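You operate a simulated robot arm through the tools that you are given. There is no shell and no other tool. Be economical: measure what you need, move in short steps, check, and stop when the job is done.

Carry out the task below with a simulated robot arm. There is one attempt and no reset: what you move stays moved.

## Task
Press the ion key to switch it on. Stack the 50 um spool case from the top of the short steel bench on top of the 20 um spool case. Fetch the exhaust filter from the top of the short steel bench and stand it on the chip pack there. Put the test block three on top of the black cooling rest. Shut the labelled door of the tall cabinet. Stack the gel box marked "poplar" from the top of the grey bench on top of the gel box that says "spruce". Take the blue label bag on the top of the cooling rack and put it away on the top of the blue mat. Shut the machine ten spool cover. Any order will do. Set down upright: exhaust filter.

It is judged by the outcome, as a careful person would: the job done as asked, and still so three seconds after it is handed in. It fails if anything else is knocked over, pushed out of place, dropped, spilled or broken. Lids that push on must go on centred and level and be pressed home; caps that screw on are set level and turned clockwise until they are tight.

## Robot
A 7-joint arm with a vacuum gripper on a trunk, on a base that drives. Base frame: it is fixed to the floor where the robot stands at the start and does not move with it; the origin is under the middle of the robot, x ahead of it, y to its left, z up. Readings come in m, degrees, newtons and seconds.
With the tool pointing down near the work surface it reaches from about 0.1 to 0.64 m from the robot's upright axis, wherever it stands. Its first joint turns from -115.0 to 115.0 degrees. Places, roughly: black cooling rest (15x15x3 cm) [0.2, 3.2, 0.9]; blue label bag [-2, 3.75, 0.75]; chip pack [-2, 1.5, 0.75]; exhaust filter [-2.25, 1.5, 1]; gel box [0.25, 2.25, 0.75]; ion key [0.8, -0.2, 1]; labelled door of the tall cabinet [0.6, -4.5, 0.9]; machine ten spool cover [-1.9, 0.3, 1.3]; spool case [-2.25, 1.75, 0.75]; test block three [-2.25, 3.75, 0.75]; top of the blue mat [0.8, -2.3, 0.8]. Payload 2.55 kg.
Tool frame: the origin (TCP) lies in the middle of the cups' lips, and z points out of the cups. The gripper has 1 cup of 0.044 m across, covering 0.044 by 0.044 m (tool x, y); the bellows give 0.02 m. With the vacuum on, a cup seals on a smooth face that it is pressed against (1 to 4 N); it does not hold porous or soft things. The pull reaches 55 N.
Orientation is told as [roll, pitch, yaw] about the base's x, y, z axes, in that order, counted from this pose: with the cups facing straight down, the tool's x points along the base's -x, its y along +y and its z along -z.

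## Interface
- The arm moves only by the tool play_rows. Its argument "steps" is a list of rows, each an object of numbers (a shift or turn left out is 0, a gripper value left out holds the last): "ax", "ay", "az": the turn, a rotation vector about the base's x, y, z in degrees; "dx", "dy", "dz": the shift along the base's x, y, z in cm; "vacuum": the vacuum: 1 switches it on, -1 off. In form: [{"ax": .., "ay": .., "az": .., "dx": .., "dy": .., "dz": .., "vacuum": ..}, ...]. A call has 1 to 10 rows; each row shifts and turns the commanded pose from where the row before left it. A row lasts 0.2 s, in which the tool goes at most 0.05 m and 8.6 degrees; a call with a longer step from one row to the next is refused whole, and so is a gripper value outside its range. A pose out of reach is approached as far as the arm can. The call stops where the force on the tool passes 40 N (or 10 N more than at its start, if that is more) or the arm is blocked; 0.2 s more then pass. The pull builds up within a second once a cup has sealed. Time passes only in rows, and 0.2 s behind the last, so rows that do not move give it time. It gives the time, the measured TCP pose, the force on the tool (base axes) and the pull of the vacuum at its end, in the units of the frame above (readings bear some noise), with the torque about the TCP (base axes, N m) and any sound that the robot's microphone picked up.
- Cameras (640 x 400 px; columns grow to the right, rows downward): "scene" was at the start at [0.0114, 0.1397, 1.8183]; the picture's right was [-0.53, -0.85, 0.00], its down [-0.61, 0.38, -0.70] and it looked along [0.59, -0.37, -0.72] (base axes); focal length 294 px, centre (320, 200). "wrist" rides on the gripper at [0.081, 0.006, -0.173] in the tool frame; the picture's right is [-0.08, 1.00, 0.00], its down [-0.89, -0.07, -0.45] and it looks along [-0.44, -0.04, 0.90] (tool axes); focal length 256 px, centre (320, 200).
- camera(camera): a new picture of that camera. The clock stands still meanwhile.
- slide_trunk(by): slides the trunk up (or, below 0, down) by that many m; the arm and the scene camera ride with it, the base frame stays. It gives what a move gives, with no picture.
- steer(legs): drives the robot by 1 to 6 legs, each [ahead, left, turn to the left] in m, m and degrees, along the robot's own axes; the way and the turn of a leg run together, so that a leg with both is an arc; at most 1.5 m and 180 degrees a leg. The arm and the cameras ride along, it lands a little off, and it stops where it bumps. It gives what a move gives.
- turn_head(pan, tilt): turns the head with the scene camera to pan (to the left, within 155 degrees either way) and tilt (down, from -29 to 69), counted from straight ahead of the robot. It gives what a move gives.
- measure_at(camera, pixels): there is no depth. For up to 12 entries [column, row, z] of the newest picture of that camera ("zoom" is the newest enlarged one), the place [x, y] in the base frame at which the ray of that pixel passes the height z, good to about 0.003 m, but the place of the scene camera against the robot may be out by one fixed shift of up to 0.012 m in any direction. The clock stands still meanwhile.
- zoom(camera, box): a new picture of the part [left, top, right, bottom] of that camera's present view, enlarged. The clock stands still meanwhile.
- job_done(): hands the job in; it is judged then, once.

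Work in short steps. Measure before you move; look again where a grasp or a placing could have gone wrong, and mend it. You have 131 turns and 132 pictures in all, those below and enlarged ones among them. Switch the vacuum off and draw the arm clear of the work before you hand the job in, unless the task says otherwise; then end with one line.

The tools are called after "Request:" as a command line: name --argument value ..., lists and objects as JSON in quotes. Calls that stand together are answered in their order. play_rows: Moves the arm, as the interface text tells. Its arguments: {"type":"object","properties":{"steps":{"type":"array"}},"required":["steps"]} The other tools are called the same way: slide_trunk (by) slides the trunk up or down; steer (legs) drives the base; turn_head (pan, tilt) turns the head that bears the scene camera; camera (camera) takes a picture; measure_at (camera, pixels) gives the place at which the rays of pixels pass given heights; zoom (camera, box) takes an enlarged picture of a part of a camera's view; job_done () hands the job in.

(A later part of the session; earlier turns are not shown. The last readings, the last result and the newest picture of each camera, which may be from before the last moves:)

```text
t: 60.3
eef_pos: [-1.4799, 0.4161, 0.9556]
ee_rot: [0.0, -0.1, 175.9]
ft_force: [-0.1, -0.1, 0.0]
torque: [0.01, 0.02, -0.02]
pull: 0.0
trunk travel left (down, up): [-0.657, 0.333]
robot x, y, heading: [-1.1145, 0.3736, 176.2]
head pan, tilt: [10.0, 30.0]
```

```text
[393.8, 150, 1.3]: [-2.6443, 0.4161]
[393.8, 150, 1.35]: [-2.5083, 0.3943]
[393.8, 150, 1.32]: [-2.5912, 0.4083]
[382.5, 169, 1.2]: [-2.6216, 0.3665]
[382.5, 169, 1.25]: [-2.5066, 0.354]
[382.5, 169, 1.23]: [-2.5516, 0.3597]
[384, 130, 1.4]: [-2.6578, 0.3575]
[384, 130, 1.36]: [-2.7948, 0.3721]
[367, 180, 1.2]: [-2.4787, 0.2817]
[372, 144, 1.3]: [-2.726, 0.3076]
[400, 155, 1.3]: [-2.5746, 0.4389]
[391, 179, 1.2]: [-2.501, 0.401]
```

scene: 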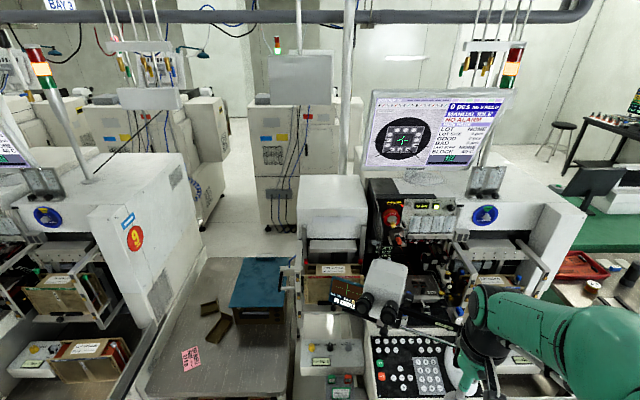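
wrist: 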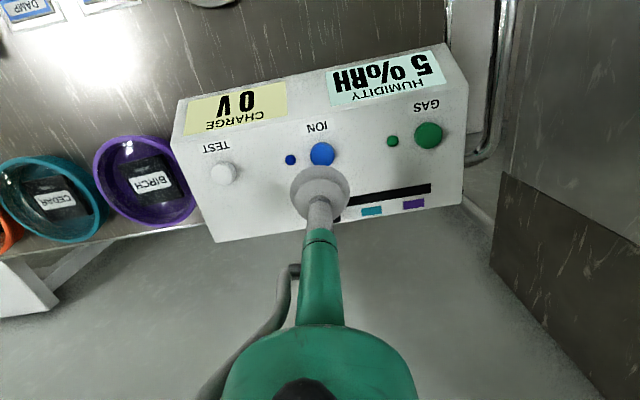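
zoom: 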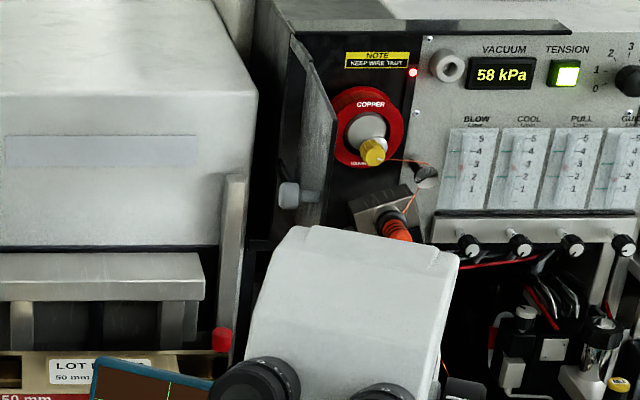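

Those used the older picture's pose; I measure through the "zoom" picture instead.

Request:
measure_at --camera "zoom" --pixels '[[335, 120, 1.3], [335, 120, 1.35], [335, 120, 1.4], [290, 195, 1.2], [290, 195, 1.25], [290, 195, 1.3], [292, 38, 1.4], [292, 38, 1.45], [255, 90, 1.4], [240, 180, 1.25], [322, 235, 1.2], [365, 130, 1.3]]'

```text
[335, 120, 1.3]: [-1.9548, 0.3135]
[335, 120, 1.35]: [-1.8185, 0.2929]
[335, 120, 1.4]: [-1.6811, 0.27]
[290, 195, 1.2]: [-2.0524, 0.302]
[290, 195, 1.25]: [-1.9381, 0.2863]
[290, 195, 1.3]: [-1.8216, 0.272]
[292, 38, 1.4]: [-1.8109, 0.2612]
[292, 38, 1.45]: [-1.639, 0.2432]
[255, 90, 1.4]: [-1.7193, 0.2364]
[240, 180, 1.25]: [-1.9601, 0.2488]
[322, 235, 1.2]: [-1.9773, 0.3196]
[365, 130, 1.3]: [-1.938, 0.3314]
```

Knob is near (-1.897, 0.28, 1.27), hinge near (-2.08, 0.283), plate ~19 cm. I measure the microscope head that stands in front, to plan a clear path.

Request:
measure_at --camera "scene" --pixels '[[376, 261, 1.2], [404, 265, 1.2], [376, 261, 1.25], [404, 265, 1.25], [392, 300, 1.25]]'

Request:
measure_at --camera "zoom" --pixels '[[300, 230, 1.2], [455, 255, 1.2], [300, 230, 1.25], [455, 255, 1.25], [265, 370, 1.2]]'

Request:
measure_at --camera "wrist" --pixels '[[340, 140, 0.05], [230, 172, 0.05], [300, 165, 0.9], [400, 105, 1.0]]'

```text
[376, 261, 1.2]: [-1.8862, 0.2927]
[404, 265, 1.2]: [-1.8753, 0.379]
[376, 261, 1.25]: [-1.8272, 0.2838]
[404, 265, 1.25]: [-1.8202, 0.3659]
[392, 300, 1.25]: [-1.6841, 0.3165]
```

```text
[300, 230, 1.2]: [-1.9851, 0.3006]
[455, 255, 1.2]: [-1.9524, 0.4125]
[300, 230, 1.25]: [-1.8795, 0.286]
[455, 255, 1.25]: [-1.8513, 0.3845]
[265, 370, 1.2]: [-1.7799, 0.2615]
```

```text
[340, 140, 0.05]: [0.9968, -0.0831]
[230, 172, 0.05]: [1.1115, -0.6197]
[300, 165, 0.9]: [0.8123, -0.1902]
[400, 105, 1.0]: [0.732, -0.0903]
```

Microscope head top is about z=1.30 at x=-1.76, y 0.26–0.39. I raise the trunk fully, tilt the tool 40° forward, raise it and shift to y≈0.2 before driving in.

Request:
slide_trunk --by 0.333

Request:
play_rows --steps '[{"ay": 8, "dz": 2}, {"ay": 8, "dz": 2}, {"ay": 8, "dz": 2}, {"ay": 8, "dz": 2}, {"ay": 8, "dz": 2}, {"dy": -5}, {"dy": -5}, {"dy": -5}, {"dy": -5}, {}]'

Request:
camera --camera "wrist"

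Request:
camera --camera "scene"

```text
t: 63.6
eef_pos: [-1.4794, 0.4161, 1.2883]
ee_rot: [0.0, -0.2, 175.8]
ft_force: [-0.8, 0.0, 0.4]
torque: [0.01, -0.01, -0.04]
pull: 0.0
trunk travel left (down, up): [-0.99, 0.0]
robot x, y, heading: [-1.1122, 0.3741, 176.1]
head pan, tilt: [10.0, 30.0]
```

```text
t: 65.8
eef_pos: [-1.5526, 0.2321, 1.3923]
ee_rot: [3.5, -40.0, 174.6]
ft_force: [0.3, -0.2, 0.2]
torque: [0.01, 0.02, 0.02]
pull: 0.0
out of reach, approached as far as the arm can: row 3, 4, 5, 6
trunk travel left (down, up): [-0.99, 0.0]
robot x, y, heading: [-1.1121, 0.3684, 176.1]
head pan, tilt: [10.0, 30.0]
```

```text
91 pictures are left
```

wrist: 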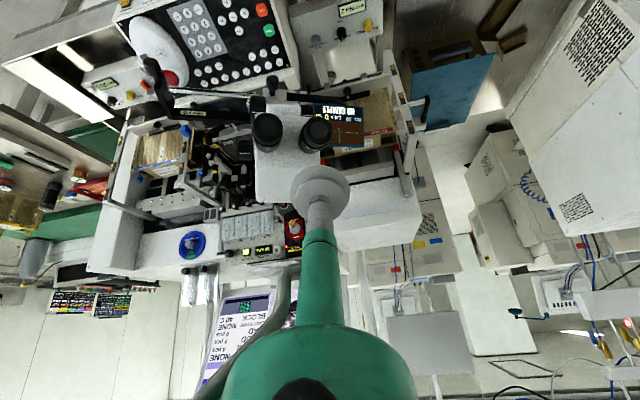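

```text
90 pictures are left
```

scene: 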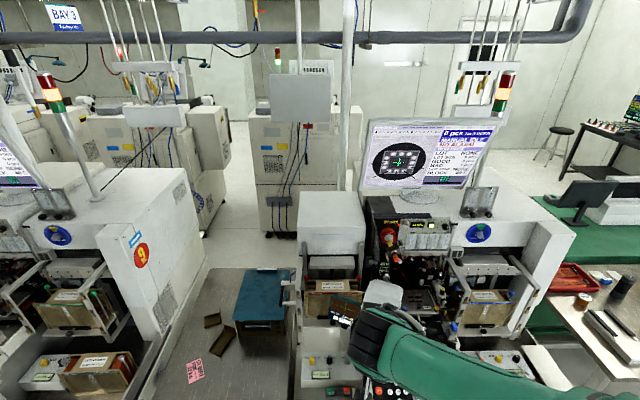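

Path is clear over the microscope. I drive 0.26 m ahead and look.

Request:
steer --legs '[[0.26, 0.06, 0]]'

Request:
camera --camera "wrist"

Request:
turn_head --pan 12 --tilt 45

Request:
camera --camera "scene"

```text
t: 67.7
eef_pos: [-1.816, 0.1887, 1.3929]
ee_rot: [3.5, -40.0, 174.7]
ft_force: [-0.6, 0.2, -0.3]
torque: [0.0, 0.0, 0.0]
pull: 0.1
trunk travel left (down, up): [-0.99, 0.0]
robot x, y, heading: [-1.3751, 0.3268, 176.1]
head pan, tilt: [10.0, 30.0]
```

```text
89 pictures are left
```

wrist: 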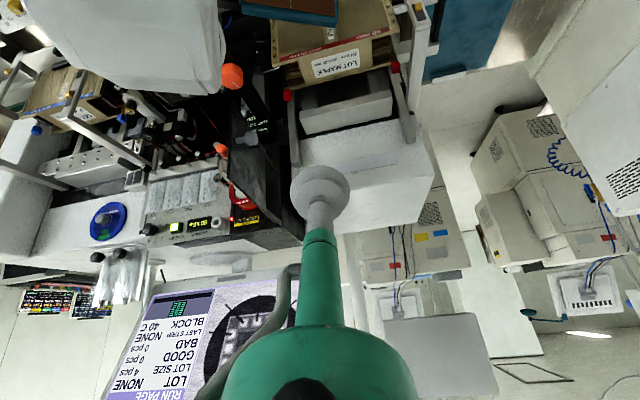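

```text
t: 68.4
eef_pos: [-1.818, 0.1892, 1.3928]
ee_rot: [3.5, -40.1, 174.7]
ft_force: [-0.3, 0.0, 0.0]
torque: [-0.02, 0.0, -0.01]
pull: 0.0
trunk travel left (down, up): [-0.99, 0.0]
robot x, y, heading: [-1.3766, 0.3327, 176.1]
head pan, tilt: [12.0, 45.0]
```

```text
88 pictures are left
```

scene: 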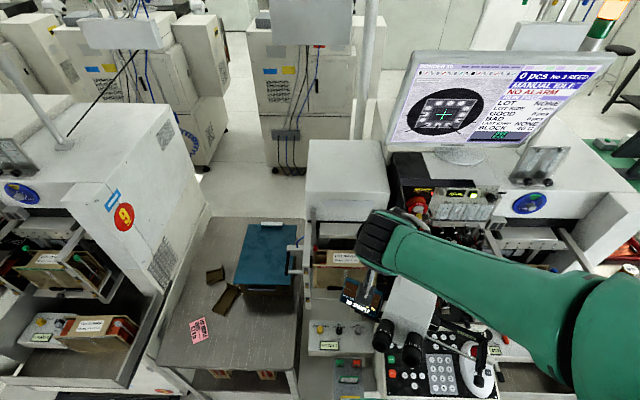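

Zoom on the wrist view around the dark plate (230–300, 100–250).

Request:
zoom --camera "wrist" --box '[190, 90, 350, 250]'

```text
2.50 times, centred on (270, 170) of wrist
```

zoom: 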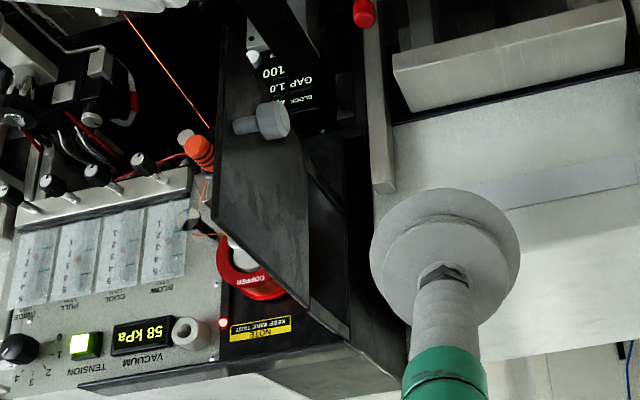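

The outer face of the cover with its knob is visible. I measure the free top corner (212,225), hinge top (310,300) and knob (270,120).

Request:
measure_at --camera "zoom" --pixels '[[212, 225, 1.325], [212, 225, 1.3], [310, 300, 1.325], [310, 300, 1.3], [270, 120, 1.27], [270, 120, 1.25], [228, 30, 1.2], [375, 185, 1.2], [375, 185, 1.25]]'

```text
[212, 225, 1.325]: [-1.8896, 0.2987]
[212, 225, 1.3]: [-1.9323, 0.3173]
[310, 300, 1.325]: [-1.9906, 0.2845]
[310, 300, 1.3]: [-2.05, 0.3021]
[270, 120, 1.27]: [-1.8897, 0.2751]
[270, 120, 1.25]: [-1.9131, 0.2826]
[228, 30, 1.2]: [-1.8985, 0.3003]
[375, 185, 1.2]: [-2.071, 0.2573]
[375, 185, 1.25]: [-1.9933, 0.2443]
```

Geometry agrees. I lower the cup to the left of the plate at about (-1.905, 0.215, 1.30), then sweep it along the closing arc.

Request:
play_rows --steps '[{"dx": -2.9, "dy": 0.9, "dz": -3.1}, {"dx": -2.9, "dy": 0.9, "dz": -3.1}, {"dx": -2.9, "dy": 0.8, "dz": -3.1}, {}]'

Request:
zoom --camera "wrist" --box '[160, 80, 480, 280]'

```text
t: 69.4
eef_pos: [-1.905, 0.2172, 1.3009]
ee_rot: [3.6, -40.1, 174.7]
ft_force: [0.6, -0.6, 0.2]
torque: [0.01, 0.01, -0.01]
pull: 0.1
trunk travel left (down, up): [-0.99, 0.0]
robot x, y, heading: [-1.3724, 0.3315, 176.0]
head pan, tilt: [12.0, 45.0]
```

```text
2.00 times, centred on (320, 180) of wrist
```

zoom: 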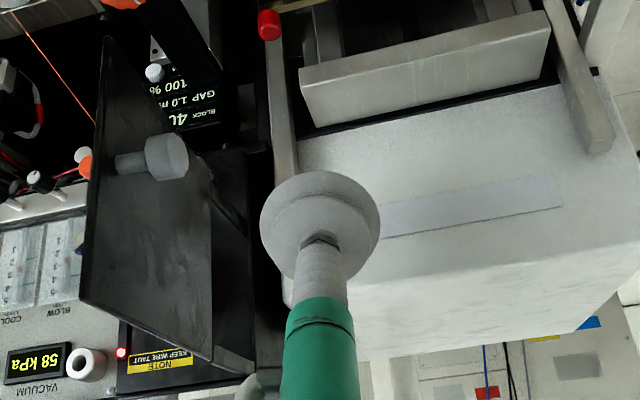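

Cup is beside the plate's outer face. Sweeping along the arc now in small steps.

Request:
play_rows --steps '[{"dy": 2.4}, {"dy": 2.4}, {"dy": 3}, {"dy": 3}, {"dx": -1.4, "dy": 2.7}, {"dx": -2, "dy": 2.7}, {}]'

Request:
zoom --camera "wrist" --box '[160, 80, 480, 280]'

```text
t: 71.0
eef_pos: [-1.9359, 0.3769, 1.3013]
ee_rot: [3.4, -39.9, 174.7]
ft_force: [-0.2, -1.3, 0.1]
torque: [0.05, 0.02, -0.01]
pull: 0.1
trunk travel left (down, up): [-0.99, 0.0]
robot x, y, heading: [-1.3737, 0.3357, 176.1]
head pan, tilt: [12.0, 45.0]
```

```text
2.00 times, centred on (320, 180) of wrist
```

zoom: 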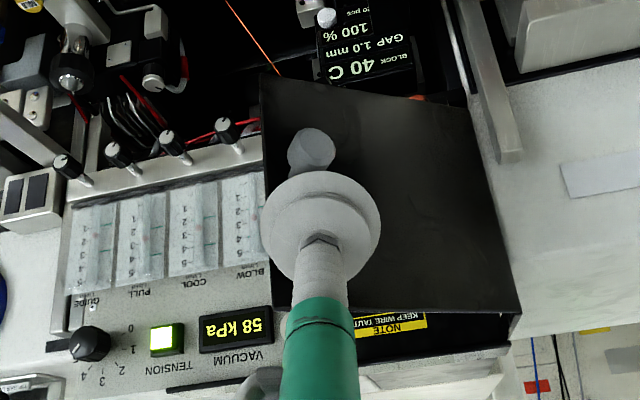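

The cover is swinging nicely with the cup. Continue pushing in toward the panel until it seats.

Request:
play_rows --steps '[{"dx": -2, "dy": 1.5}, {"dx": -2, "dy": 0.5}, {"dx": -1}, {"dx": -1}, {"dx": -1}, {"dx": -1}, {}]'

Request:
zoom --camera "wrist" --box '[160, 80, 480, 280]'

```text
t: 72.6
eef_pos: [-2.0129, 0.3969, 1.2994]
ee_rot: [3.6, -39.7, 174.6]
ft_force: [16.6, 0.1, -7.3]
torque: [-0.05, 0.35, -0.1]
pull: 0.1
trunk travel left (down, up): [-0.99, 0.0]
robot x, y, heading: [-1.3749, 0.3321, 175.9]
head pan, tilt: [12.0, 45.0]
```

```text
2.00 times, centred on (320, 180) of wrist
```

zoom: 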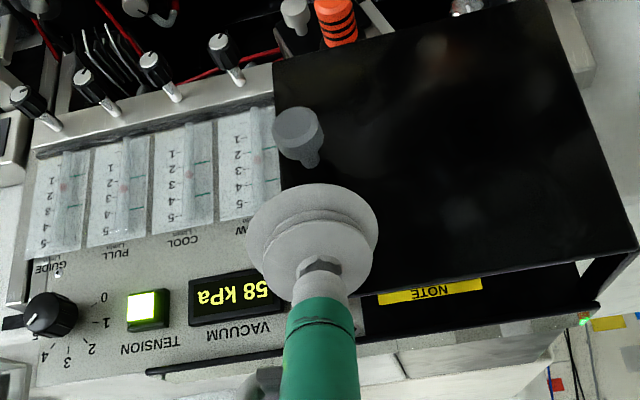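

Force is 16.6 N, the plate seems seated. I give a slight extra push, then retract and inspect.

Request:
play_rows --steps '[{"dx": -0.5}, {}, {"dx": 2, "dz": 0.3}, {"dx": 3, "dz": 1.5}, {"dx": 3, "dz": 3}, {"dx": 1, "dz": 3}, {}]'

Request:
zoom --camera "wrist" --box '[160, 80, 480, 280]'

Request:
zoom --camera "scene" --box '[360, 160, 488, 240]'

```text
t: 74.2
eef_pos: [-1.932, 0.398, 1.3783]
ee_rot: [3.4, -39.9, 174.7]
ft_force: [-0.5, -0.1, -0.8]
torque: [0.03, 0.0, 0.0]
pull: 0.1
trunk travel left (down, up): [-0.99, 0.0]
robot x, y, heading: [-1.3711, 0.3291, 176.2]
head pan, tilt: [12.0, 45.0]
```

```text
2.00 times, centred on (320, 180) of wrist
```

zoom: 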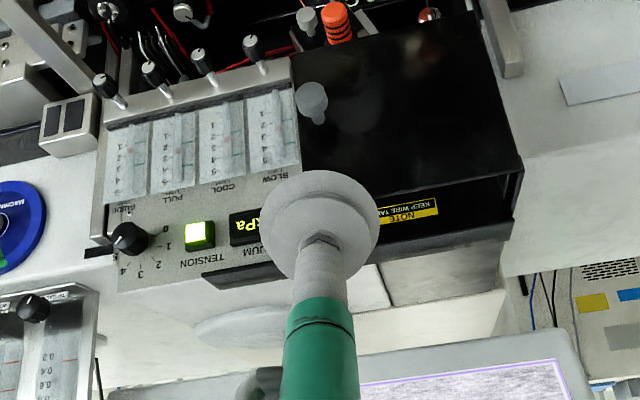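

```text
5.00 times, centred on (424, 200) of scene
```

zoom: 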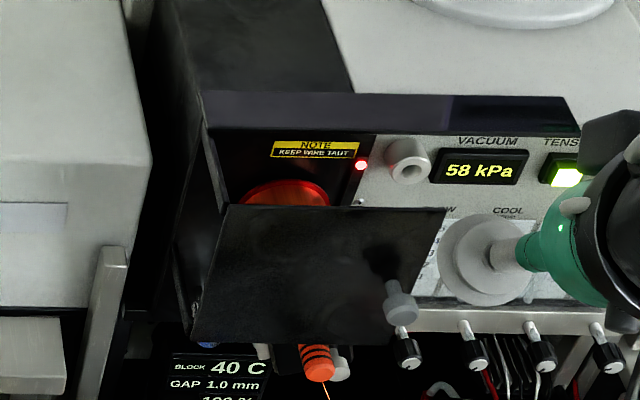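

The LED beside the notice is still red. I measure whether the plate is parallel to the panel (top corners at zoom (230,205) and (445,208), panel top at (210,92)/(575,98)).

Request:
measure_at --camera "zoom" --pixels '[[230, 205, 1.32], [445, 208, 1.32], [195, 340, 1.2], [415, 345, 1.2], [205, 130, 1.35], [575, 130, 1.35]]'

Request:
play_rows --steps '[{"dy": 4, "dz": 2}, {"dy": 4, "dz": 2}, {"dy": 4}, {}]'

Request:
zoom --camera "wrist" --box '[240, 80, 560, 280]'

```text
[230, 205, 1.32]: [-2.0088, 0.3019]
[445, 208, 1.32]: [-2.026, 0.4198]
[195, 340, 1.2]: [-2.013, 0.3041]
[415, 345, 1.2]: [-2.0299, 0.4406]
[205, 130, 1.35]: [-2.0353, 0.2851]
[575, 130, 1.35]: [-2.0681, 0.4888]
```

```text
t: 75.2
eef_pos: [-1.9303, 0.5188, 1.4173]
ee_rot: [3.4, -40.1, 174.7]
ft_force: [0.8, 0.7, 0.0]
torque: [0.0, -0.02, -0.06]
pull: 0.1
trunk travel left (down, up): [-0.99, 0.0]
robot x, y, heading: [-1.3759, 0.3261, 176.2]
head pan, tilt: [12.0, 45.0]
```

```text
2.00 times, centred on (400, 180) of wrist
```

zoom: 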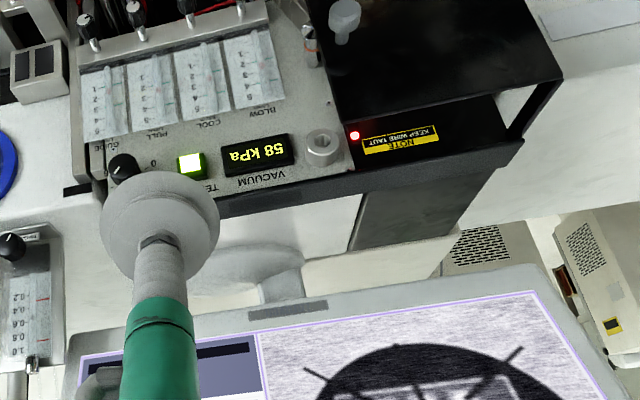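

The plate is parallel to the panel (both ~8–9° in this measure), so it is shut or nearly so; to be sure I press its free edge once more (y≈0.42), harder, while watching the LED.

Request:
play_rows --steps '[{"dy": -3.3, "dz": -3.5}, {"dy": -3.3, "dz": -3.5}, {"dy": -3.2, "dz": -3.5}, {"dx": -3, "dz": -1}, {"dx": -2.5}, {"dx": -1.5}, {"dx": -1}, {"dx": -0.7}, {"dx": -0.5}, {}]'

Request:
zoom --camera "wrist" --box '[160, 80, 480, 280]'

```text
t: 77.4
eef_pos: [-2.019, 0.4203, 1.3019]
ee_rot: [3.5, -39.7, 174.7]
ft_force: [19.4, 2.1, -8.9]
torque: [0.06, 0.45, 0.28]
pull: 0.0
trunk travel left (down, up): [-0.99, 0.0]
robot x, y, heading: [-1.3767, 0.3325, 176.1]
head pan, tilt: [12.0, 45.0]
```

```text
2.00 times, centred on (320, 180) of wrist
```

zoom: 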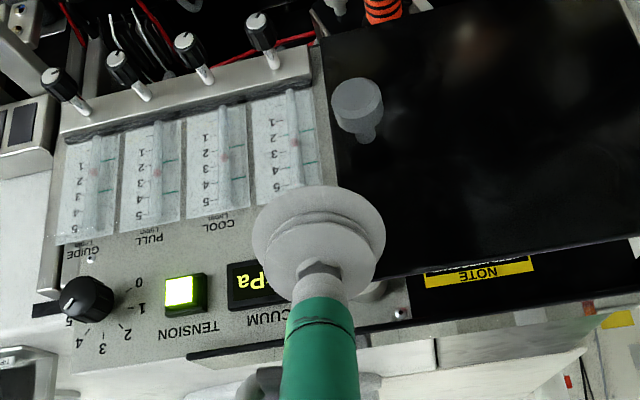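

The plate holds firm at the stop with ~20 N and no movement. Shut. I retract over the microscope, un-tilt, and drive to face the short steel bench.

Request:
play_rows --steps '[{"dx": 2, "dz": 0.5}, {"dx": 3, "dz": 3}, {"dx": 3, "dz": 3}, {"dx": 3, "dz": 3}, {"dx": 4, "dz": 0}]'

Request:
steer --legs '[[-0.3, 0, 0], [0, -1.15, 4]]'

Request:
play_rows --steps '[{"ay": -8}, {"ay": -8}, {"ay": -8}, {"ay": -8}, {"ay": -8, "dx": 3}, {"dx": 4}, {"dx": 4}, {}]'

Request:
turn_head --pan 0 --tilt 45

Request:
camera --camera "scene"

Request:
camera --camera "wrist"

```text
t: 78.6
eef_pos: [-1.8725, 0.4192, 1.4003]
ee_rot: [3.5, -40.0, 174.7]
ft_force: [0.4, 0.4, -0.2]
torque: [-0.01, 0.02, -0.01]
pull: 0.1
trunk travel left (down, up): [-0.99, 0.0]
robot x, y, heading: [-1.3743, 0.3327, 176.0]
head pan, tilt: [12.0, 45.0]
```

```text
t: 86.1
eef_pos: [-1.5367, 1.5094, 1.3978]
ee_rot: [3.5, -40.1, 178.1]
ft_force: [0.6, -0.5, -0.4]
torque: [-0.01, -0.01, -0.02]
pull: 0.1
trunk travel left (down, up): [-0.99, 0.0]
robot x, y, heading: [-1.0281, 1.4517, 179.5]
head pan, tilt: [12.0, 45.0]
```

```text
t: 87.9
eef_pos: [-1.3986, 1.5431, 1.3453]
ee_rot: [12.6, -6.0, 177.6]
ft_force: [-0.2, -0.8, 0.5]
torque: [-0.07, -0.06, -0.03]
pull: 0.1
out of reach, approached as far as the arm can: row 2, 3, 4, 5
trunk travel left (down, up): [-0.99, 0.0]
robot x, y, heading: [-1.032, 1.447, 179.4]
head pan, tilt: [12.0, 45.0]
```

```text
t: 88.6
eef_pos: [-1.3978, 1.5433, 1.3475]
ee_rot: [12.6, -6.0, 177.7]
ft_force: [0.3, -0.6, 1.5]
torque: [-0.02, 0.0, 0.02]
pull: 0.0
trunk travel left (down, up): [-0.99, 0.0]
robot x, y, heading: [-1.0312, 1.4537, 179.4]
head pan, tilt: [0.0, 45.0]
```

```text
79 pictures are left
```

scene: 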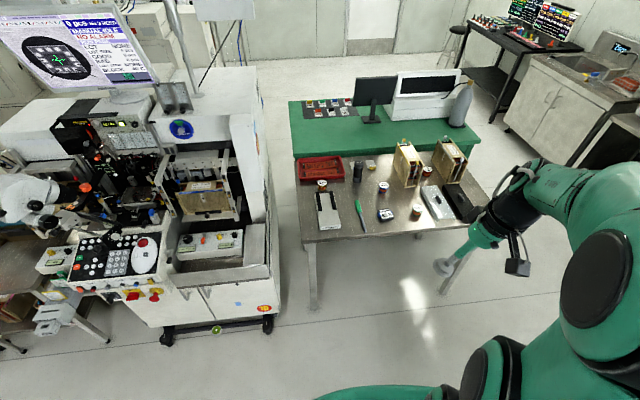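

```text
78 pictures are left
```

wrist: 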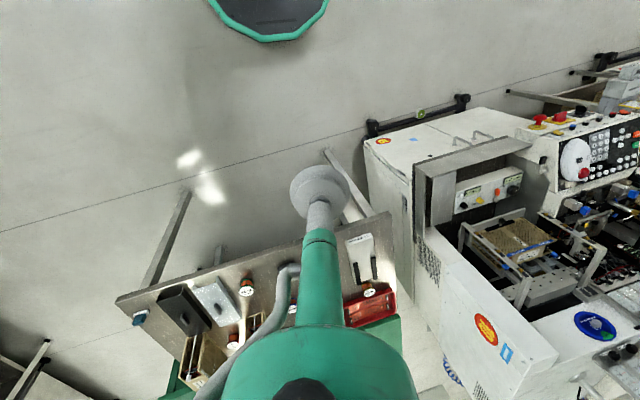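

Bench is in view. I lower and straighten the tool and zoom in on the bench top.

Request:
play_rows --steps '[{"dz": -4, "ax": 4}, {"dz": -4, "ax": 4.5}, {"dz": -4, "ax": 4}, {"ay": -6, "az": 2}, {}]'

Request:
zoom --camera "scene" --box '[290, 130, 482, 250]'

```text
t: 89.8
eef_pos: [-1.4174, 1.5554, 1.1933]
ee_rot: [3.1, -8.5, 178.8]
ft_force: [-0.1, 0.5, 0.6]
torque: [-0.01, 0.06, -0.01]
pull: 0.0
out of reach, approached as far as the arm can: row 1, 2, 3, 4
trunk travel left (down, up): [-0.99, 0.0]
robot x, y, heading: [-1.0324, 1.4489, 179.4]
head pan, tilt: [0.0, 45.0]
```

```text
3.33 times, centred on (386, 190) of scene
```

zoom: 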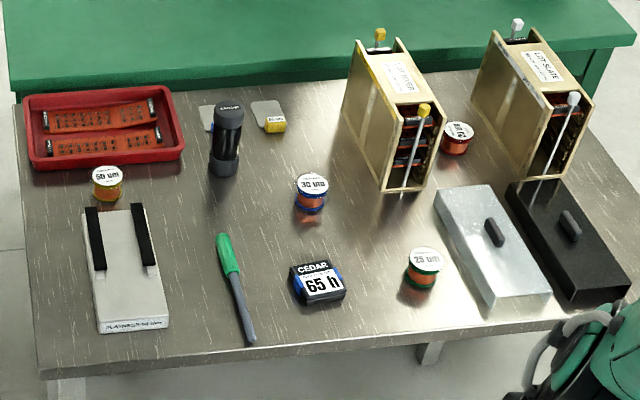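

I measure object positions on the bench (z≈0.8) and enlarge the unclear ones.

Request:
measure_at --camera "zoom" --pixels '[[107, 190, 0.8], [311, 205, 0.8], [422, 280, 0.8], [457, 148, 0.8], [225, 170, 0.8], [318, 290, 0.8], [40, 370, 0.8], [500, 330, 0.8], [130, 270, 0.8], [15, 110, 0.8]]'

Request:
zoom --camera "scene" --box '[346, 150, 442, 230]'

Request:
zoom --camera "scene" --box '[405, 155, 453, 185]'

```text
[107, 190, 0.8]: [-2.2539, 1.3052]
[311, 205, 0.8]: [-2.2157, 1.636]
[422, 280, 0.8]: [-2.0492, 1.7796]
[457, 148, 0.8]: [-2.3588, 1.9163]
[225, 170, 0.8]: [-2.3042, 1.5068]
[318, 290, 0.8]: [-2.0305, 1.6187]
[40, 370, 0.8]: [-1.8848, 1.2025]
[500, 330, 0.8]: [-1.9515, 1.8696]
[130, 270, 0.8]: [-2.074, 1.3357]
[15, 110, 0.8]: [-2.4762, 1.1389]
```

```text
5.00 times, centred on (394, 190) of scene
```

zoom: 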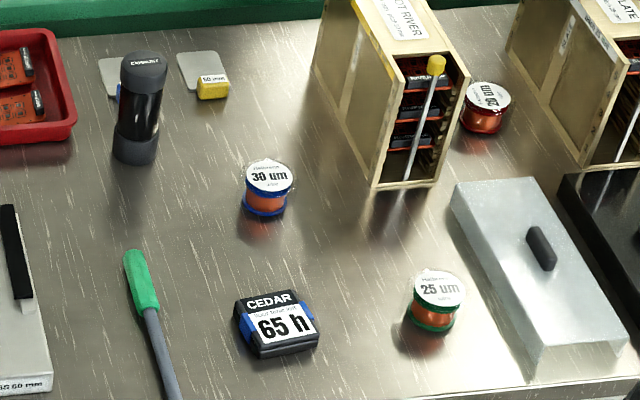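

```text
13.33 times, centred on (429, 170) of scene
```

zoom: 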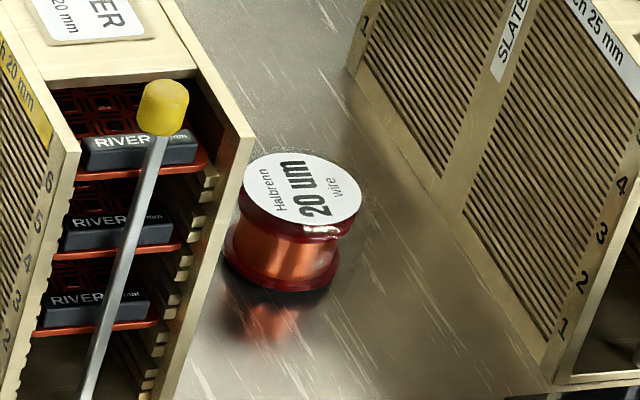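

20 um case at (-2.36,1.92) between two magazines; 50 um at (-2.25,1.31); exhaust filter (black cylinder) at (-2.30,1.51); chip pack CEDAR at (-2.03,1.62). I drive up to the bench edge (x≈-1.9) carefully.

Request:
steer --legs '[[0.58, -0.1, 0.5]]'

Request:
steer --legs '[[0.1, 0, 0]]'

Request:
camera --camera "wrist"

Request:
camera --camera "scene"

```text
t: 93.2
eef_pos: [-2.0078, 1.656, 1.1937]
ee_rot: [3.1, -8.3, 179.6]
ft_force: [-0.2, -0.5, 0.2]
torque: [-0.03, 0.02, 0.01]
pull: 0.1
trunk travel left (down, up): [-0.99, 0.0]
robot x, y, heading: [-1.6215, 1.5498, -180.4]
head pan, tilt: [0.0, 45.0]
```

```text
t: 94.4
eef_pos: [-2.1076, 1.6562, 1.1932]
ee_rot: [3.0, -8.3, 179.5]
ft_force: [-0.7, 0.3, -0.2]
torque: [-0.02, -0.01, 0.0]
pull: 0.0
trunk travel left (down, up): [-0.99, 0.0]
robot x, y, heading: [-1.7217, 1.5534, -180.1]
head pan, tilt: [0.0, 45.0]
```

```text
74 pictures are left
```

wrist: 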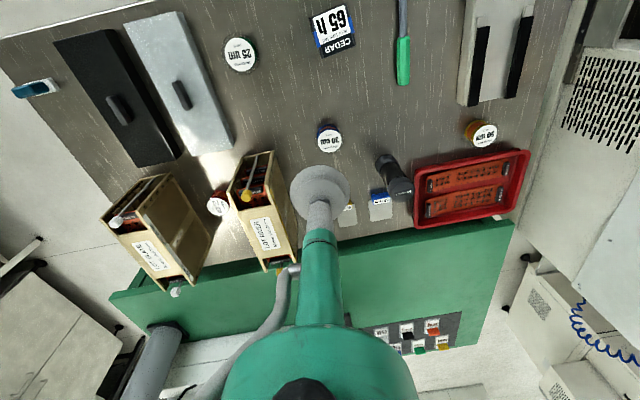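

```text
73 pictures are left
```

scene: 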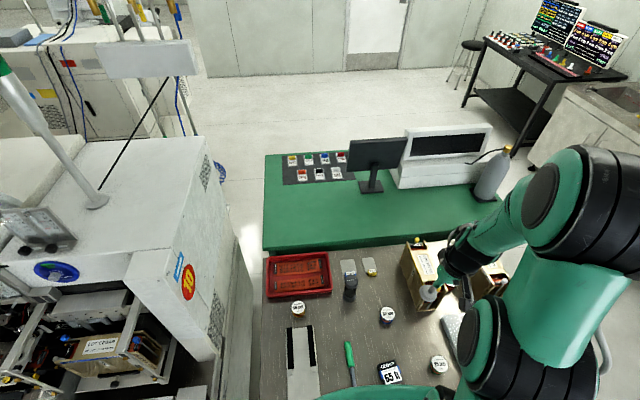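

No bump at x=-1.72. I measure 50 um top (wrist 484,133), filter top (402,188), chip pack (332,32), 20 um (217,204) at trial heights, with both cameras.

Request:
measure_at --camera "wrist" --pixels '[[484, 133, 0.82], [484, 133, 0.85], [402, 189, 0.9], [402, 189, 0.93], [402, 189, 0.96], [332, 32, 0.82], [332, 32, 0.84], [217, 204, 0.83], [217, 204, 0.85], [383, 160, 0.8], [327, 136, 0.83]]'

Request:
zoom --camera "scene" --box '[270, 255, 410, 395]'

Request:
zoom --camera "wrist" --box '[360, 100, 520, 200]'

```text
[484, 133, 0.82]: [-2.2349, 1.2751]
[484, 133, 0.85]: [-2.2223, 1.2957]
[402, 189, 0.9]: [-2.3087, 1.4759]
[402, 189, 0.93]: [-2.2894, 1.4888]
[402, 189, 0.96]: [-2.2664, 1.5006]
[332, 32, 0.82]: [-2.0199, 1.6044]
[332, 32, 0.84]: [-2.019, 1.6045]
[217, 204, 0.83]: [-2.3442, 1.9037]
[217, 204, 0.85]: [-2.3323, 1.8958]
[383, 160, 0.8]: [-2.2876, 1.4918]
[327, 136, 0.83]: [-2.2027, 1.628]
```

```text
2.86 times, centred on (340, 325) of scene
```

zoom: 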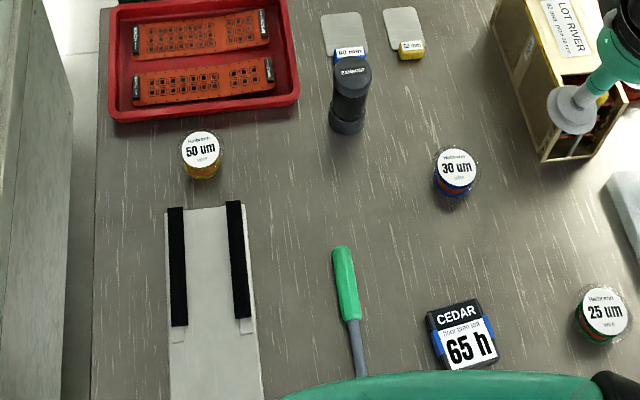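

```text
4.00 times, centred on (440, 150) of wrist
```

zoom: 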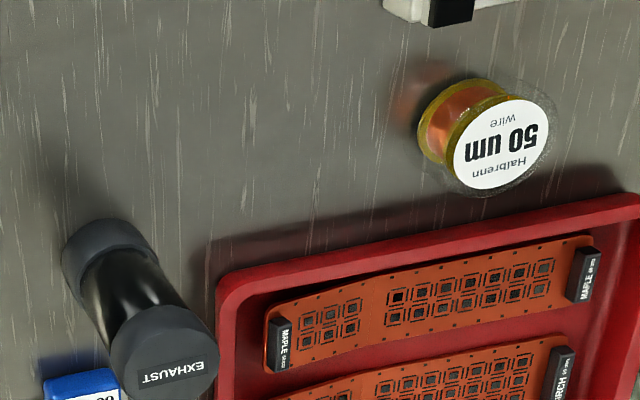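

Filter: top ≈ z 0.93 at (-2.289,1.489). I cross-check with the scene zoom picture, then retake it from directly above as I descend.

Request:
play_rows --steps '[{"dx": -3, "dy": -4}, {"dx": -4, "dy": -3, "ax": 3}, {"dx": -3, "dy": -3, "ay": -4}, {"dx": -3, "dy": -3, "ay": -4.3}, {"dx": -3, "dy": -3.5, "az": 0.5}, {"dx": -2, "dz": -4}, {"dz": -5}, {"dz": -4}, {}]'

Request:
camera --camera "wrist"

```text
t: 96.4
eef_pos: [-2.1979, 1.5436, 1.0285]
ee_rot: [4.6, -5.9, -179.5]
ft_force: [-0.1, 0.3, -0.7]
torque: [-0.03, 0.03, 0.02]
pull: 0.1
out of reach, approached as far as the arm can: row 1, 2, 4, 5, 6
trunk travel left (down, up): [-0.99, 0.0]
robot x, y, heading: [-1.7148, 1.5538, -179.8]
head pan, tilt: [0.0, 45.0]
```

```text
70 pictures are left
```

wrist: 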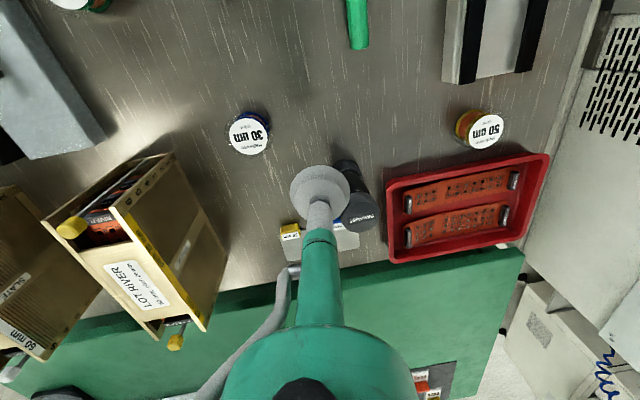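

Filter top centre is at (362,214). Measure and straighten the tool, moving above it.

Request:
measure_at --camera "wrist" --pixels '[[362, 214, 0.9], [362, 214, 0.93], [362, 214, 0.95], [486, 130, 0.84], [249, 133, 0.84]]'

Request:
play_rows --steps '[{"ax": 4.6, "dy": -2, "dx": -3}, {"ay": -5.9, "dy": -2, "dx": -3}, {"dx": -3, "dy": -1.5}, {}]'

Request:
camera --camera "wrist"

```text
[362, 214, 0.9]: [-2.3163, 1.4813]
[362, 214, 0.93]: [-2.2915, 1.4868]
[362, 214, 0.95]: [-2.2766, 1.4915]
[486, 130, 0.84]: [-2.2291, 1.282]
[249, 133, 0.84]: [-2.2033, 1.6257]
```

```text
t: 97.4
eef_pos: [-2.2709, 1.5015, 1.0355]
ee_rot: [7.4, -10.6, -179.4]
ft_force: [0.2, 0.8, 0.2]
torque: [-0.05, -0.02, 0.01]
pull: 0.1
out of reach, approached as far as the arm can: row 1, 2, 3
trunk travel left (down, up): [-0.99, 0.0]
robot x, y, heading: [-1.7187, 1.5575, -179.8]
head pan, tilt: [0.0, 45.0]
```

```text
69 pictures are left
```

wrist: 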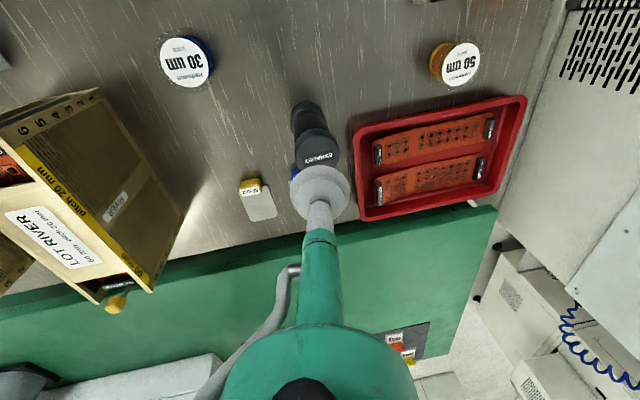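

The tool got tilted because the arm is at a limit. I retract toward the robot and lower, then straighten there.

Request:
play_rows --steps '[{"dx": 4}, {"dx": 4}, {"dx": 4}, {"dx": 4}, {"dx": 4}, {"ax": 3.7, "ay": -5.3}, {"ax": 3.7, "ay": -5.3}, {}]'

Request:
camera --camera "scene"

```text
t: 99.2
eef_pos: [-2.0622, 1.5072, 1.0208]
ee_rot: [-0.9, 1.4, -179.4]
ft_force: [-0.1, -1.1, -0.2]
torque: [0.0, -0.04, -0.04]
pull: 0.1
out of reach, approached as far as the arm can: row 1, 6, 7
trunk travel left (down, up): [-0.99, 0.0]
robot x, y, heading: [-1.7192, 1.5547, -180.1]
head pan, tilt: [0.0, 45.0]
```

```text
68 pictures are left
```

scene: 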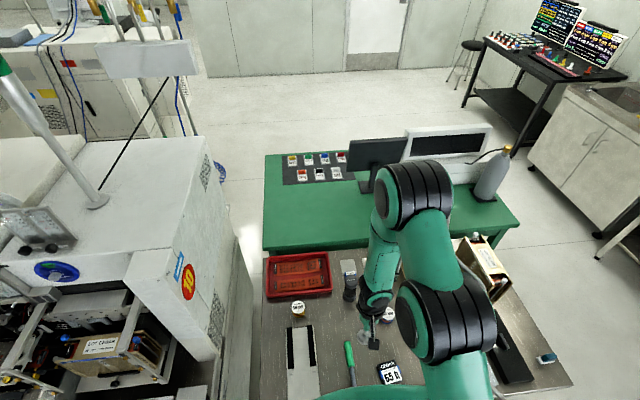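

Now level. I move out again to above the filter (-2.290,1.488), watching the orientation.

Request:
play_rows --steps '[{"ax": -0.9, "ay": 1.4}, {"dx": -4}, {"dx": -4}, {"dx": -4, "dy": -0.5}, {"dx": -4, "dy": -0.5}, {"dx": -4, "dy": -0.5}, {"dx": -2.7, "dy": -0.5}, {"dz": -1}, {}]'

Request:
camera --camera "wrist"

Request:
zoom --camera "scene" --box '[310, 230, 410, 320]'

```text
t: 101.2
eef_pos: [-2.29, 1.4762, 1.0162]
ee_rot: [-1.8, 6.0, -179.6]
ft_force: [0.1, 0.5, 0.6]
torque: [0.02, -0.02, -0.02]
pull: 0.0
out of reach, approached as far as the arm can: row 1, 2
trunk travel left (down, up): [-0.99, 0.0]
robot x, y, heading: [-1.7188, 1.5554, -179.9]
head pan, tilt: [0.0, 45.0]
```

```text
67 pictures are left
```

wrist: 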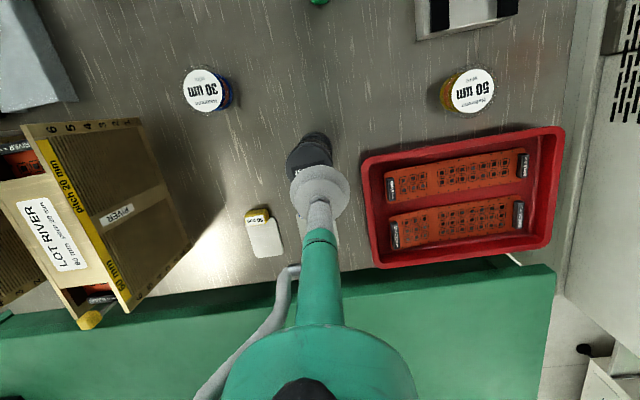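

```text
4.44 times, centred on (360, 275) of scene
```

zoom: 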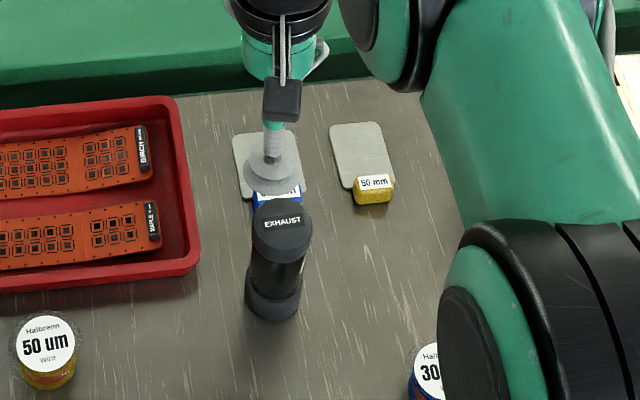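

Row errors came from the earlier limit; I'm in reach now, so I straighten (pitch +6 → ay +6, roll -1.8 → ax -1.8).

Request:
play_rows --steps '[{"ay": 6, "ax": -1.8}, {"dy": 1.2}, {}]'

Request:
zoom --camera "wrist" --box '[260, 90, 420, 250]'

```text
t: 102.0
eef_pos: [-2.2906, 1.4895, 1.018]
ee_rot: [-0.1, -0.1, -179.4]
ft_force: [0.0, 0.1, -0.4]
torque: [0.02, -0.01, -0.01]
pull: 0.0
trunk travel left (down, up): [-0.99, 0.0]
robot x, y, heading: [-1.7208, 1.5563, -179.8]
head pan, tilt: [0.0, 45.0]
```

```text
2.50 times, centred on (340, 170) of wrist
```

zoom: 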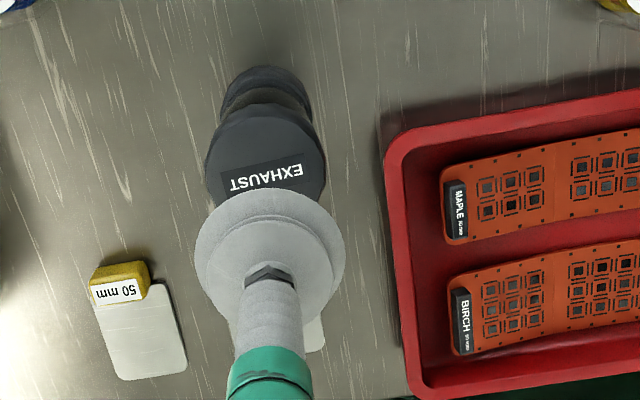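

Level. Verify the filter top centre (267,158) from here.

Request:
measure_at --camera "zoom" --pixels '[[267, 158, 0.92], [267, 158, 0.93], [267, 158, 0.94], [205, 158, 0.93], [325, 158, 0.93]]'

Request:
play_rows --steps '[{"dz": -4}, {"dz": -3}, {"dz": -0.6}, {}]'

Request:
zoom --camera "scene" --box '[320, 240, 400, 320]'

```text
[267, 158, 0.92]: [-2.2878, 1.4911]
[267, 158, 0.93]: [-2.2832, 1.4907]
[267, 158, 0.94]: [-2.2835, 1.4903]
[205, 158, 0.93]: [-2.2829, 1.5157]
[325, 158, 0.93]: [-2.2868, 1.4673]
```

```text
t: 103.0
eef_pos: [-2.2911, 1.4885, 0.9406]
ee_rot: [0.0, 0.0, -179.5]
ft_force: [-0.3, -0.9, 2.2]
torque: [0.02, -0.02, -0.01]
pull: 0.1
trunk travel left (down, up): [-0.99, 0.0]
robot x, y, heading: [-1.7176, 1.5509, -179.7]
head pan, tilt: [0.0, 45.0]
```

```text
5.00 times, centred on (360, 280) of scene
```

zoom: 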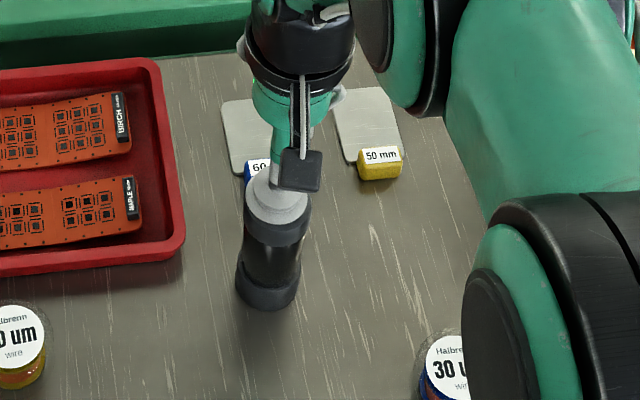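

The top is ~4.9 cm wide and the cup sits about 5 mm too far back. I lift a touch, shift +0.5 cm in x, and press with vacuum.

Request:
play_rows --steps '[{"dz": 0.8}, {"dx": 0.5, "dy": 0.15}, {"dz": -0.8, "vacuum": 1}, {"dz": -0.3}, {}, {}, {}, {}]'

```text
t: 104.8
eef_pos: [-2.2837, 1.4919, 0.94]
ee_rot: [0.1, -0.1, -179.5]
ft_force: [1.9, -0.4, 24.4]
torque: [0.07, 0.22, -0.01]
pull: 55.6
trunk travel left (down, up): [-0.99, 0.0]
robot x, y, heading: [-1.7202, 1.556, -180.2]
head pan, tilt: [0.0, 45.0]
```

Sealed (55 N). I lift 8 cm and carry the filter over toward the chip pack, then look.

Request:
play_rows --steps '[{"dz": 2}, {"dz": 3}, {"dz": 3}, {"dx": 4, "dy": 1.5}, {"dx": 4, "dy": 1.5}, {"dx": 4, "dy": 2}, {"dx": 4, "dy": 2}, {"dx": 3, "dy": 1}, {}]'

Request:
camera --camera "wrist"

Request:
turn_head --pan -10 --tilt 65

Request:
camera --camera "scene"

```text
t: 106.8
eef_pos: [-2.0954, 1.5726, 1.0178]
ee_rot: [0.0, 0.1, -179.5]
ft_force: [0.1, -0.1, -0.9]
torque: [0.03, -0.01, -0.02]
pull: 55.2
trunk travel left (down, up): [-0.99, 0.0]
robot x, y, heading: [-1.7199, 1.5557, -179.9]
head pan, tilt: [0.0, 45.0]
```

```text
63 pictures are left
```

wrist: 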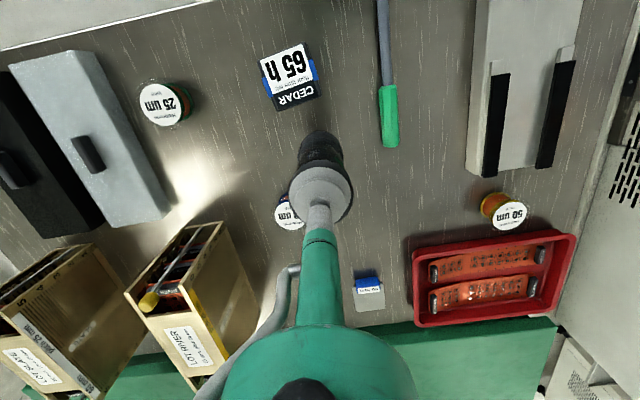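

```text
t: 107.6
eef_pos: [-2.0955, 1.5701, 1.0204]
ee_rot: [0.2, 0.1, -179.5]
ft_force: [-0.2, 0.2, -1.0]
torque: [0.0, 0.02, 0.02]
pull: 55.0
trunk travel left (down, up): [-0.99, 0.0]
robot x, y, heading: [-1.72, 1.555, -180.1]
head pan, tilt: [-10.0, 65.0]
```

```text
62 pictures are left
```

scene: 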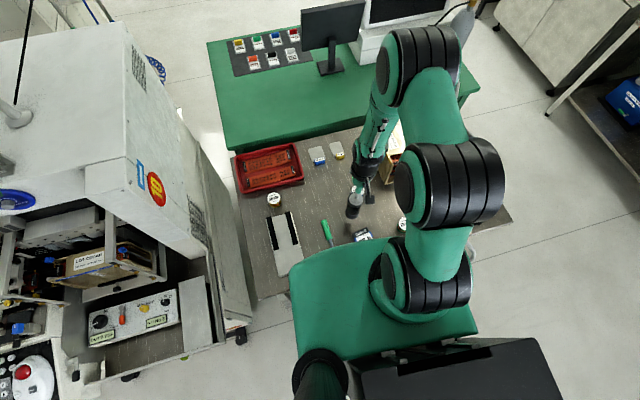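

Chip pack (CEDAR) top centre at wrist about (289,75). Measure it and the corners, plus 25 um/50 um cases.

Request:
zoom --camera "wrist" --box '[240, 20, 340, 120]'

Request:
measure_at --camera "wrist" --pixels '[[289, 75, 0.82], [289, 75, 0.83], [289, 75, 0.84], [508, 215, 0.84]]'

```text
4.00 times, centred on (290, 70) of wrist
```

zoom: 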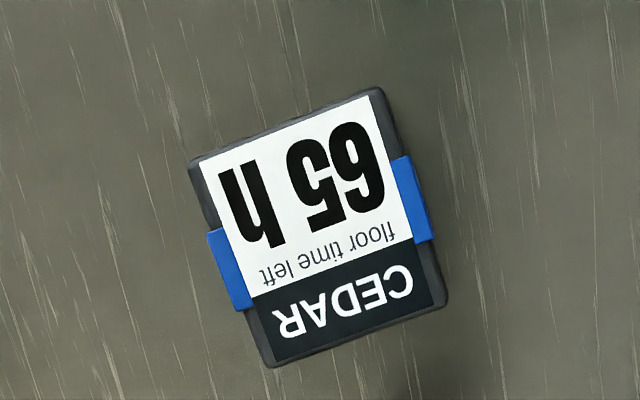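

```text
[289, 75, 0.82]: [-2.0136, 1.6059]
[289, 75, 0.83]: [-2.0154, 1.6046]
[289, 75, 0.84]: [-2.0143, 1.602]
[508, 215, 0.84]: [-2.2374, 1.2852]
```

Target pack centre (-2.015,1.604). I move over it and lower in small steps until contact (expected TCP z≈0.965).

Request:
play_rows --steps '[{"dx": 4, "dy": 1.7}, {"dx": 4, "dy": 1.6}, {"dz": -2}, {"dz": -1.5}, {"dz": -0.5}, {"dz": -0.3}, {}]'

Request:
camera --camera "wrist"

```text
t: 109.2
eef_pos: [-2.0132, 1.6055, 0.9737]
ee_rot: [0.2, 0.1, -179.5]
ft_force: [0.1, -0.5, -1.5]
torque: [0.0, 0.0, -0.01]
pull: 55.0
trunk travel left (down, up): [-0.99, 0.0]
robot x, y, heading: [-1.721, 1.5531, -180.2]
head pan, tilt: [-10.0, 65.0]
```

```text
60 pictures are left
```

wrist: 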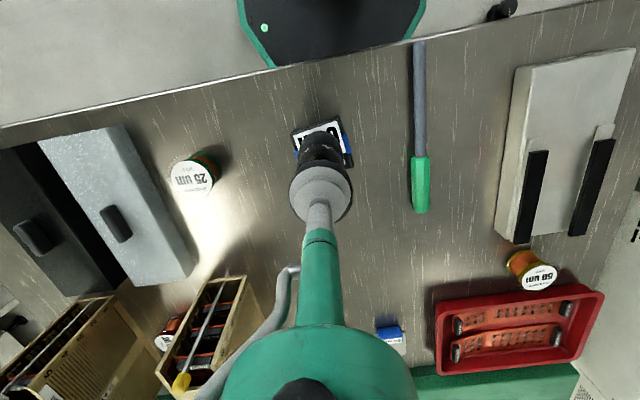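

Filter is over the pack. Lowering in 3 mm steps until the force rises.

Request:
play_rows --steps '[{"dz": -0.3}, {"dz": -0.3}, {"dz": -0.3}, {}]'

Request:
zoom --camera "wrist" --box '[270, 90, 380, 230]'

```text
t: 110.2
eef_pos: [-2.0154, 1.6051, 0.9646]
ee_rot: [0.1, 0.2, -179.5]
ft_force: [-0.4, -0.3, -1.1]
torque: [-0.01, 0.04, -0.04]
pull: 55.1
trunk travel left (down, up): [-0.99, 0.0]
robot x, y, heading: [-1.718, 1.5569, -180.1]
head pan, tilt: [-10.0, 65.0]
```

```text
2.86 times, centred on (325, 160) of wrist
```

zoom: 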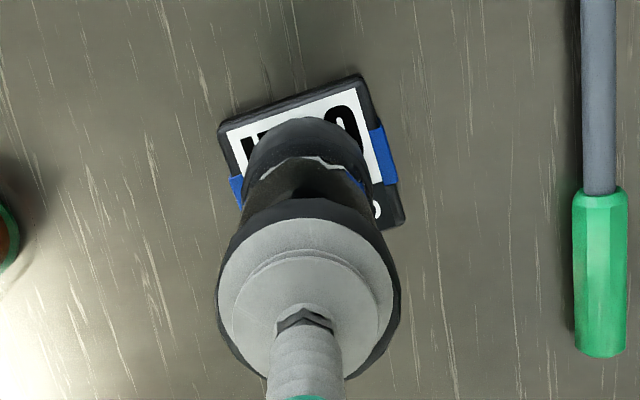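

Request:
play_rows --steps '[{"dz": -0.3}, {"dz": -0.3}, {}, {}]'

Request:
play_rows --steps '[{"dz": -0.3}, {}, {}]'

```text
t: 111.2
eef_pos: [-2.0143, 1.6064, 0.9606]
ee_rot: [0.0, -0.1, -179.5]
ft_force: [0.5, 2.3, 24.0]
torque: [0.06, 0.15, 0.01]
pull: 54.9
trunk travel left (down, up): [-0.99, 0.0]
robot x, y, heading: [-1.7158, 1.5545, -180.1]
head pan, tilt: [-10.0, 65.0]
```

```text
t: 112.0
eef_pos: [-2.0133, 1.6061, 0.957]
ee_rot: [0.0, -0.1, -179.5]
ft_force: [-1.2, 1.5, 20.4]
torque: [0.17, 0.35, 0.0]
pull: 54.5
trunk travel left (down, up): [-0.99, 0.0]
robot x, y, heading: [-1.7225, 1.5575, -179.9]
head pan, tilt: [-10.0, 65.0]
```

Contact made (24 N). I release the vacuum, wait, and lift straight up.

Request:
play_rows --steps '[{"dz": 0.4}, {"vacuum": -1}, {}, {}, {}, {}, {"dz": 0.5}, {"dz": 2}, {"dz": 4}, {"dz": 3}]'

Request:
camera --camera "wrist"

```text
t: 114.2
eef_pos: [-2.0144, 1.6052, 1.0564]
ee_rot: [0.0, 0.1, -179.4]
ft_force: [-0.8, 1.0, 0.7]
torque: [0.0, 0.04, 0.01]
pull: 0.1
trunk travel left (down, up): [-0.99, 0.0]
robot x, y, heading: [-1.7191, 1.5534, -179.9]
head pan, tilt: [-10.0, 65.0]
```

```text
58 pictures are left
```

wrist: 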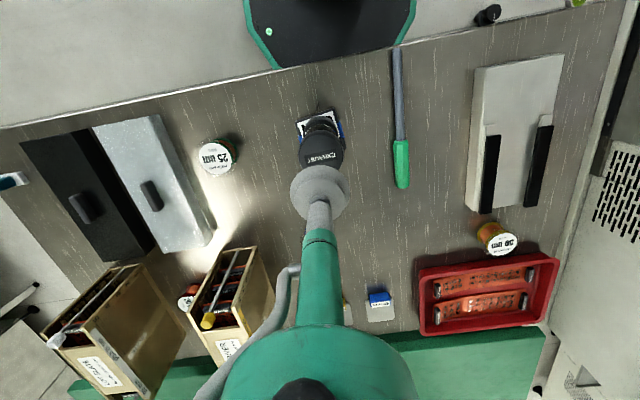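

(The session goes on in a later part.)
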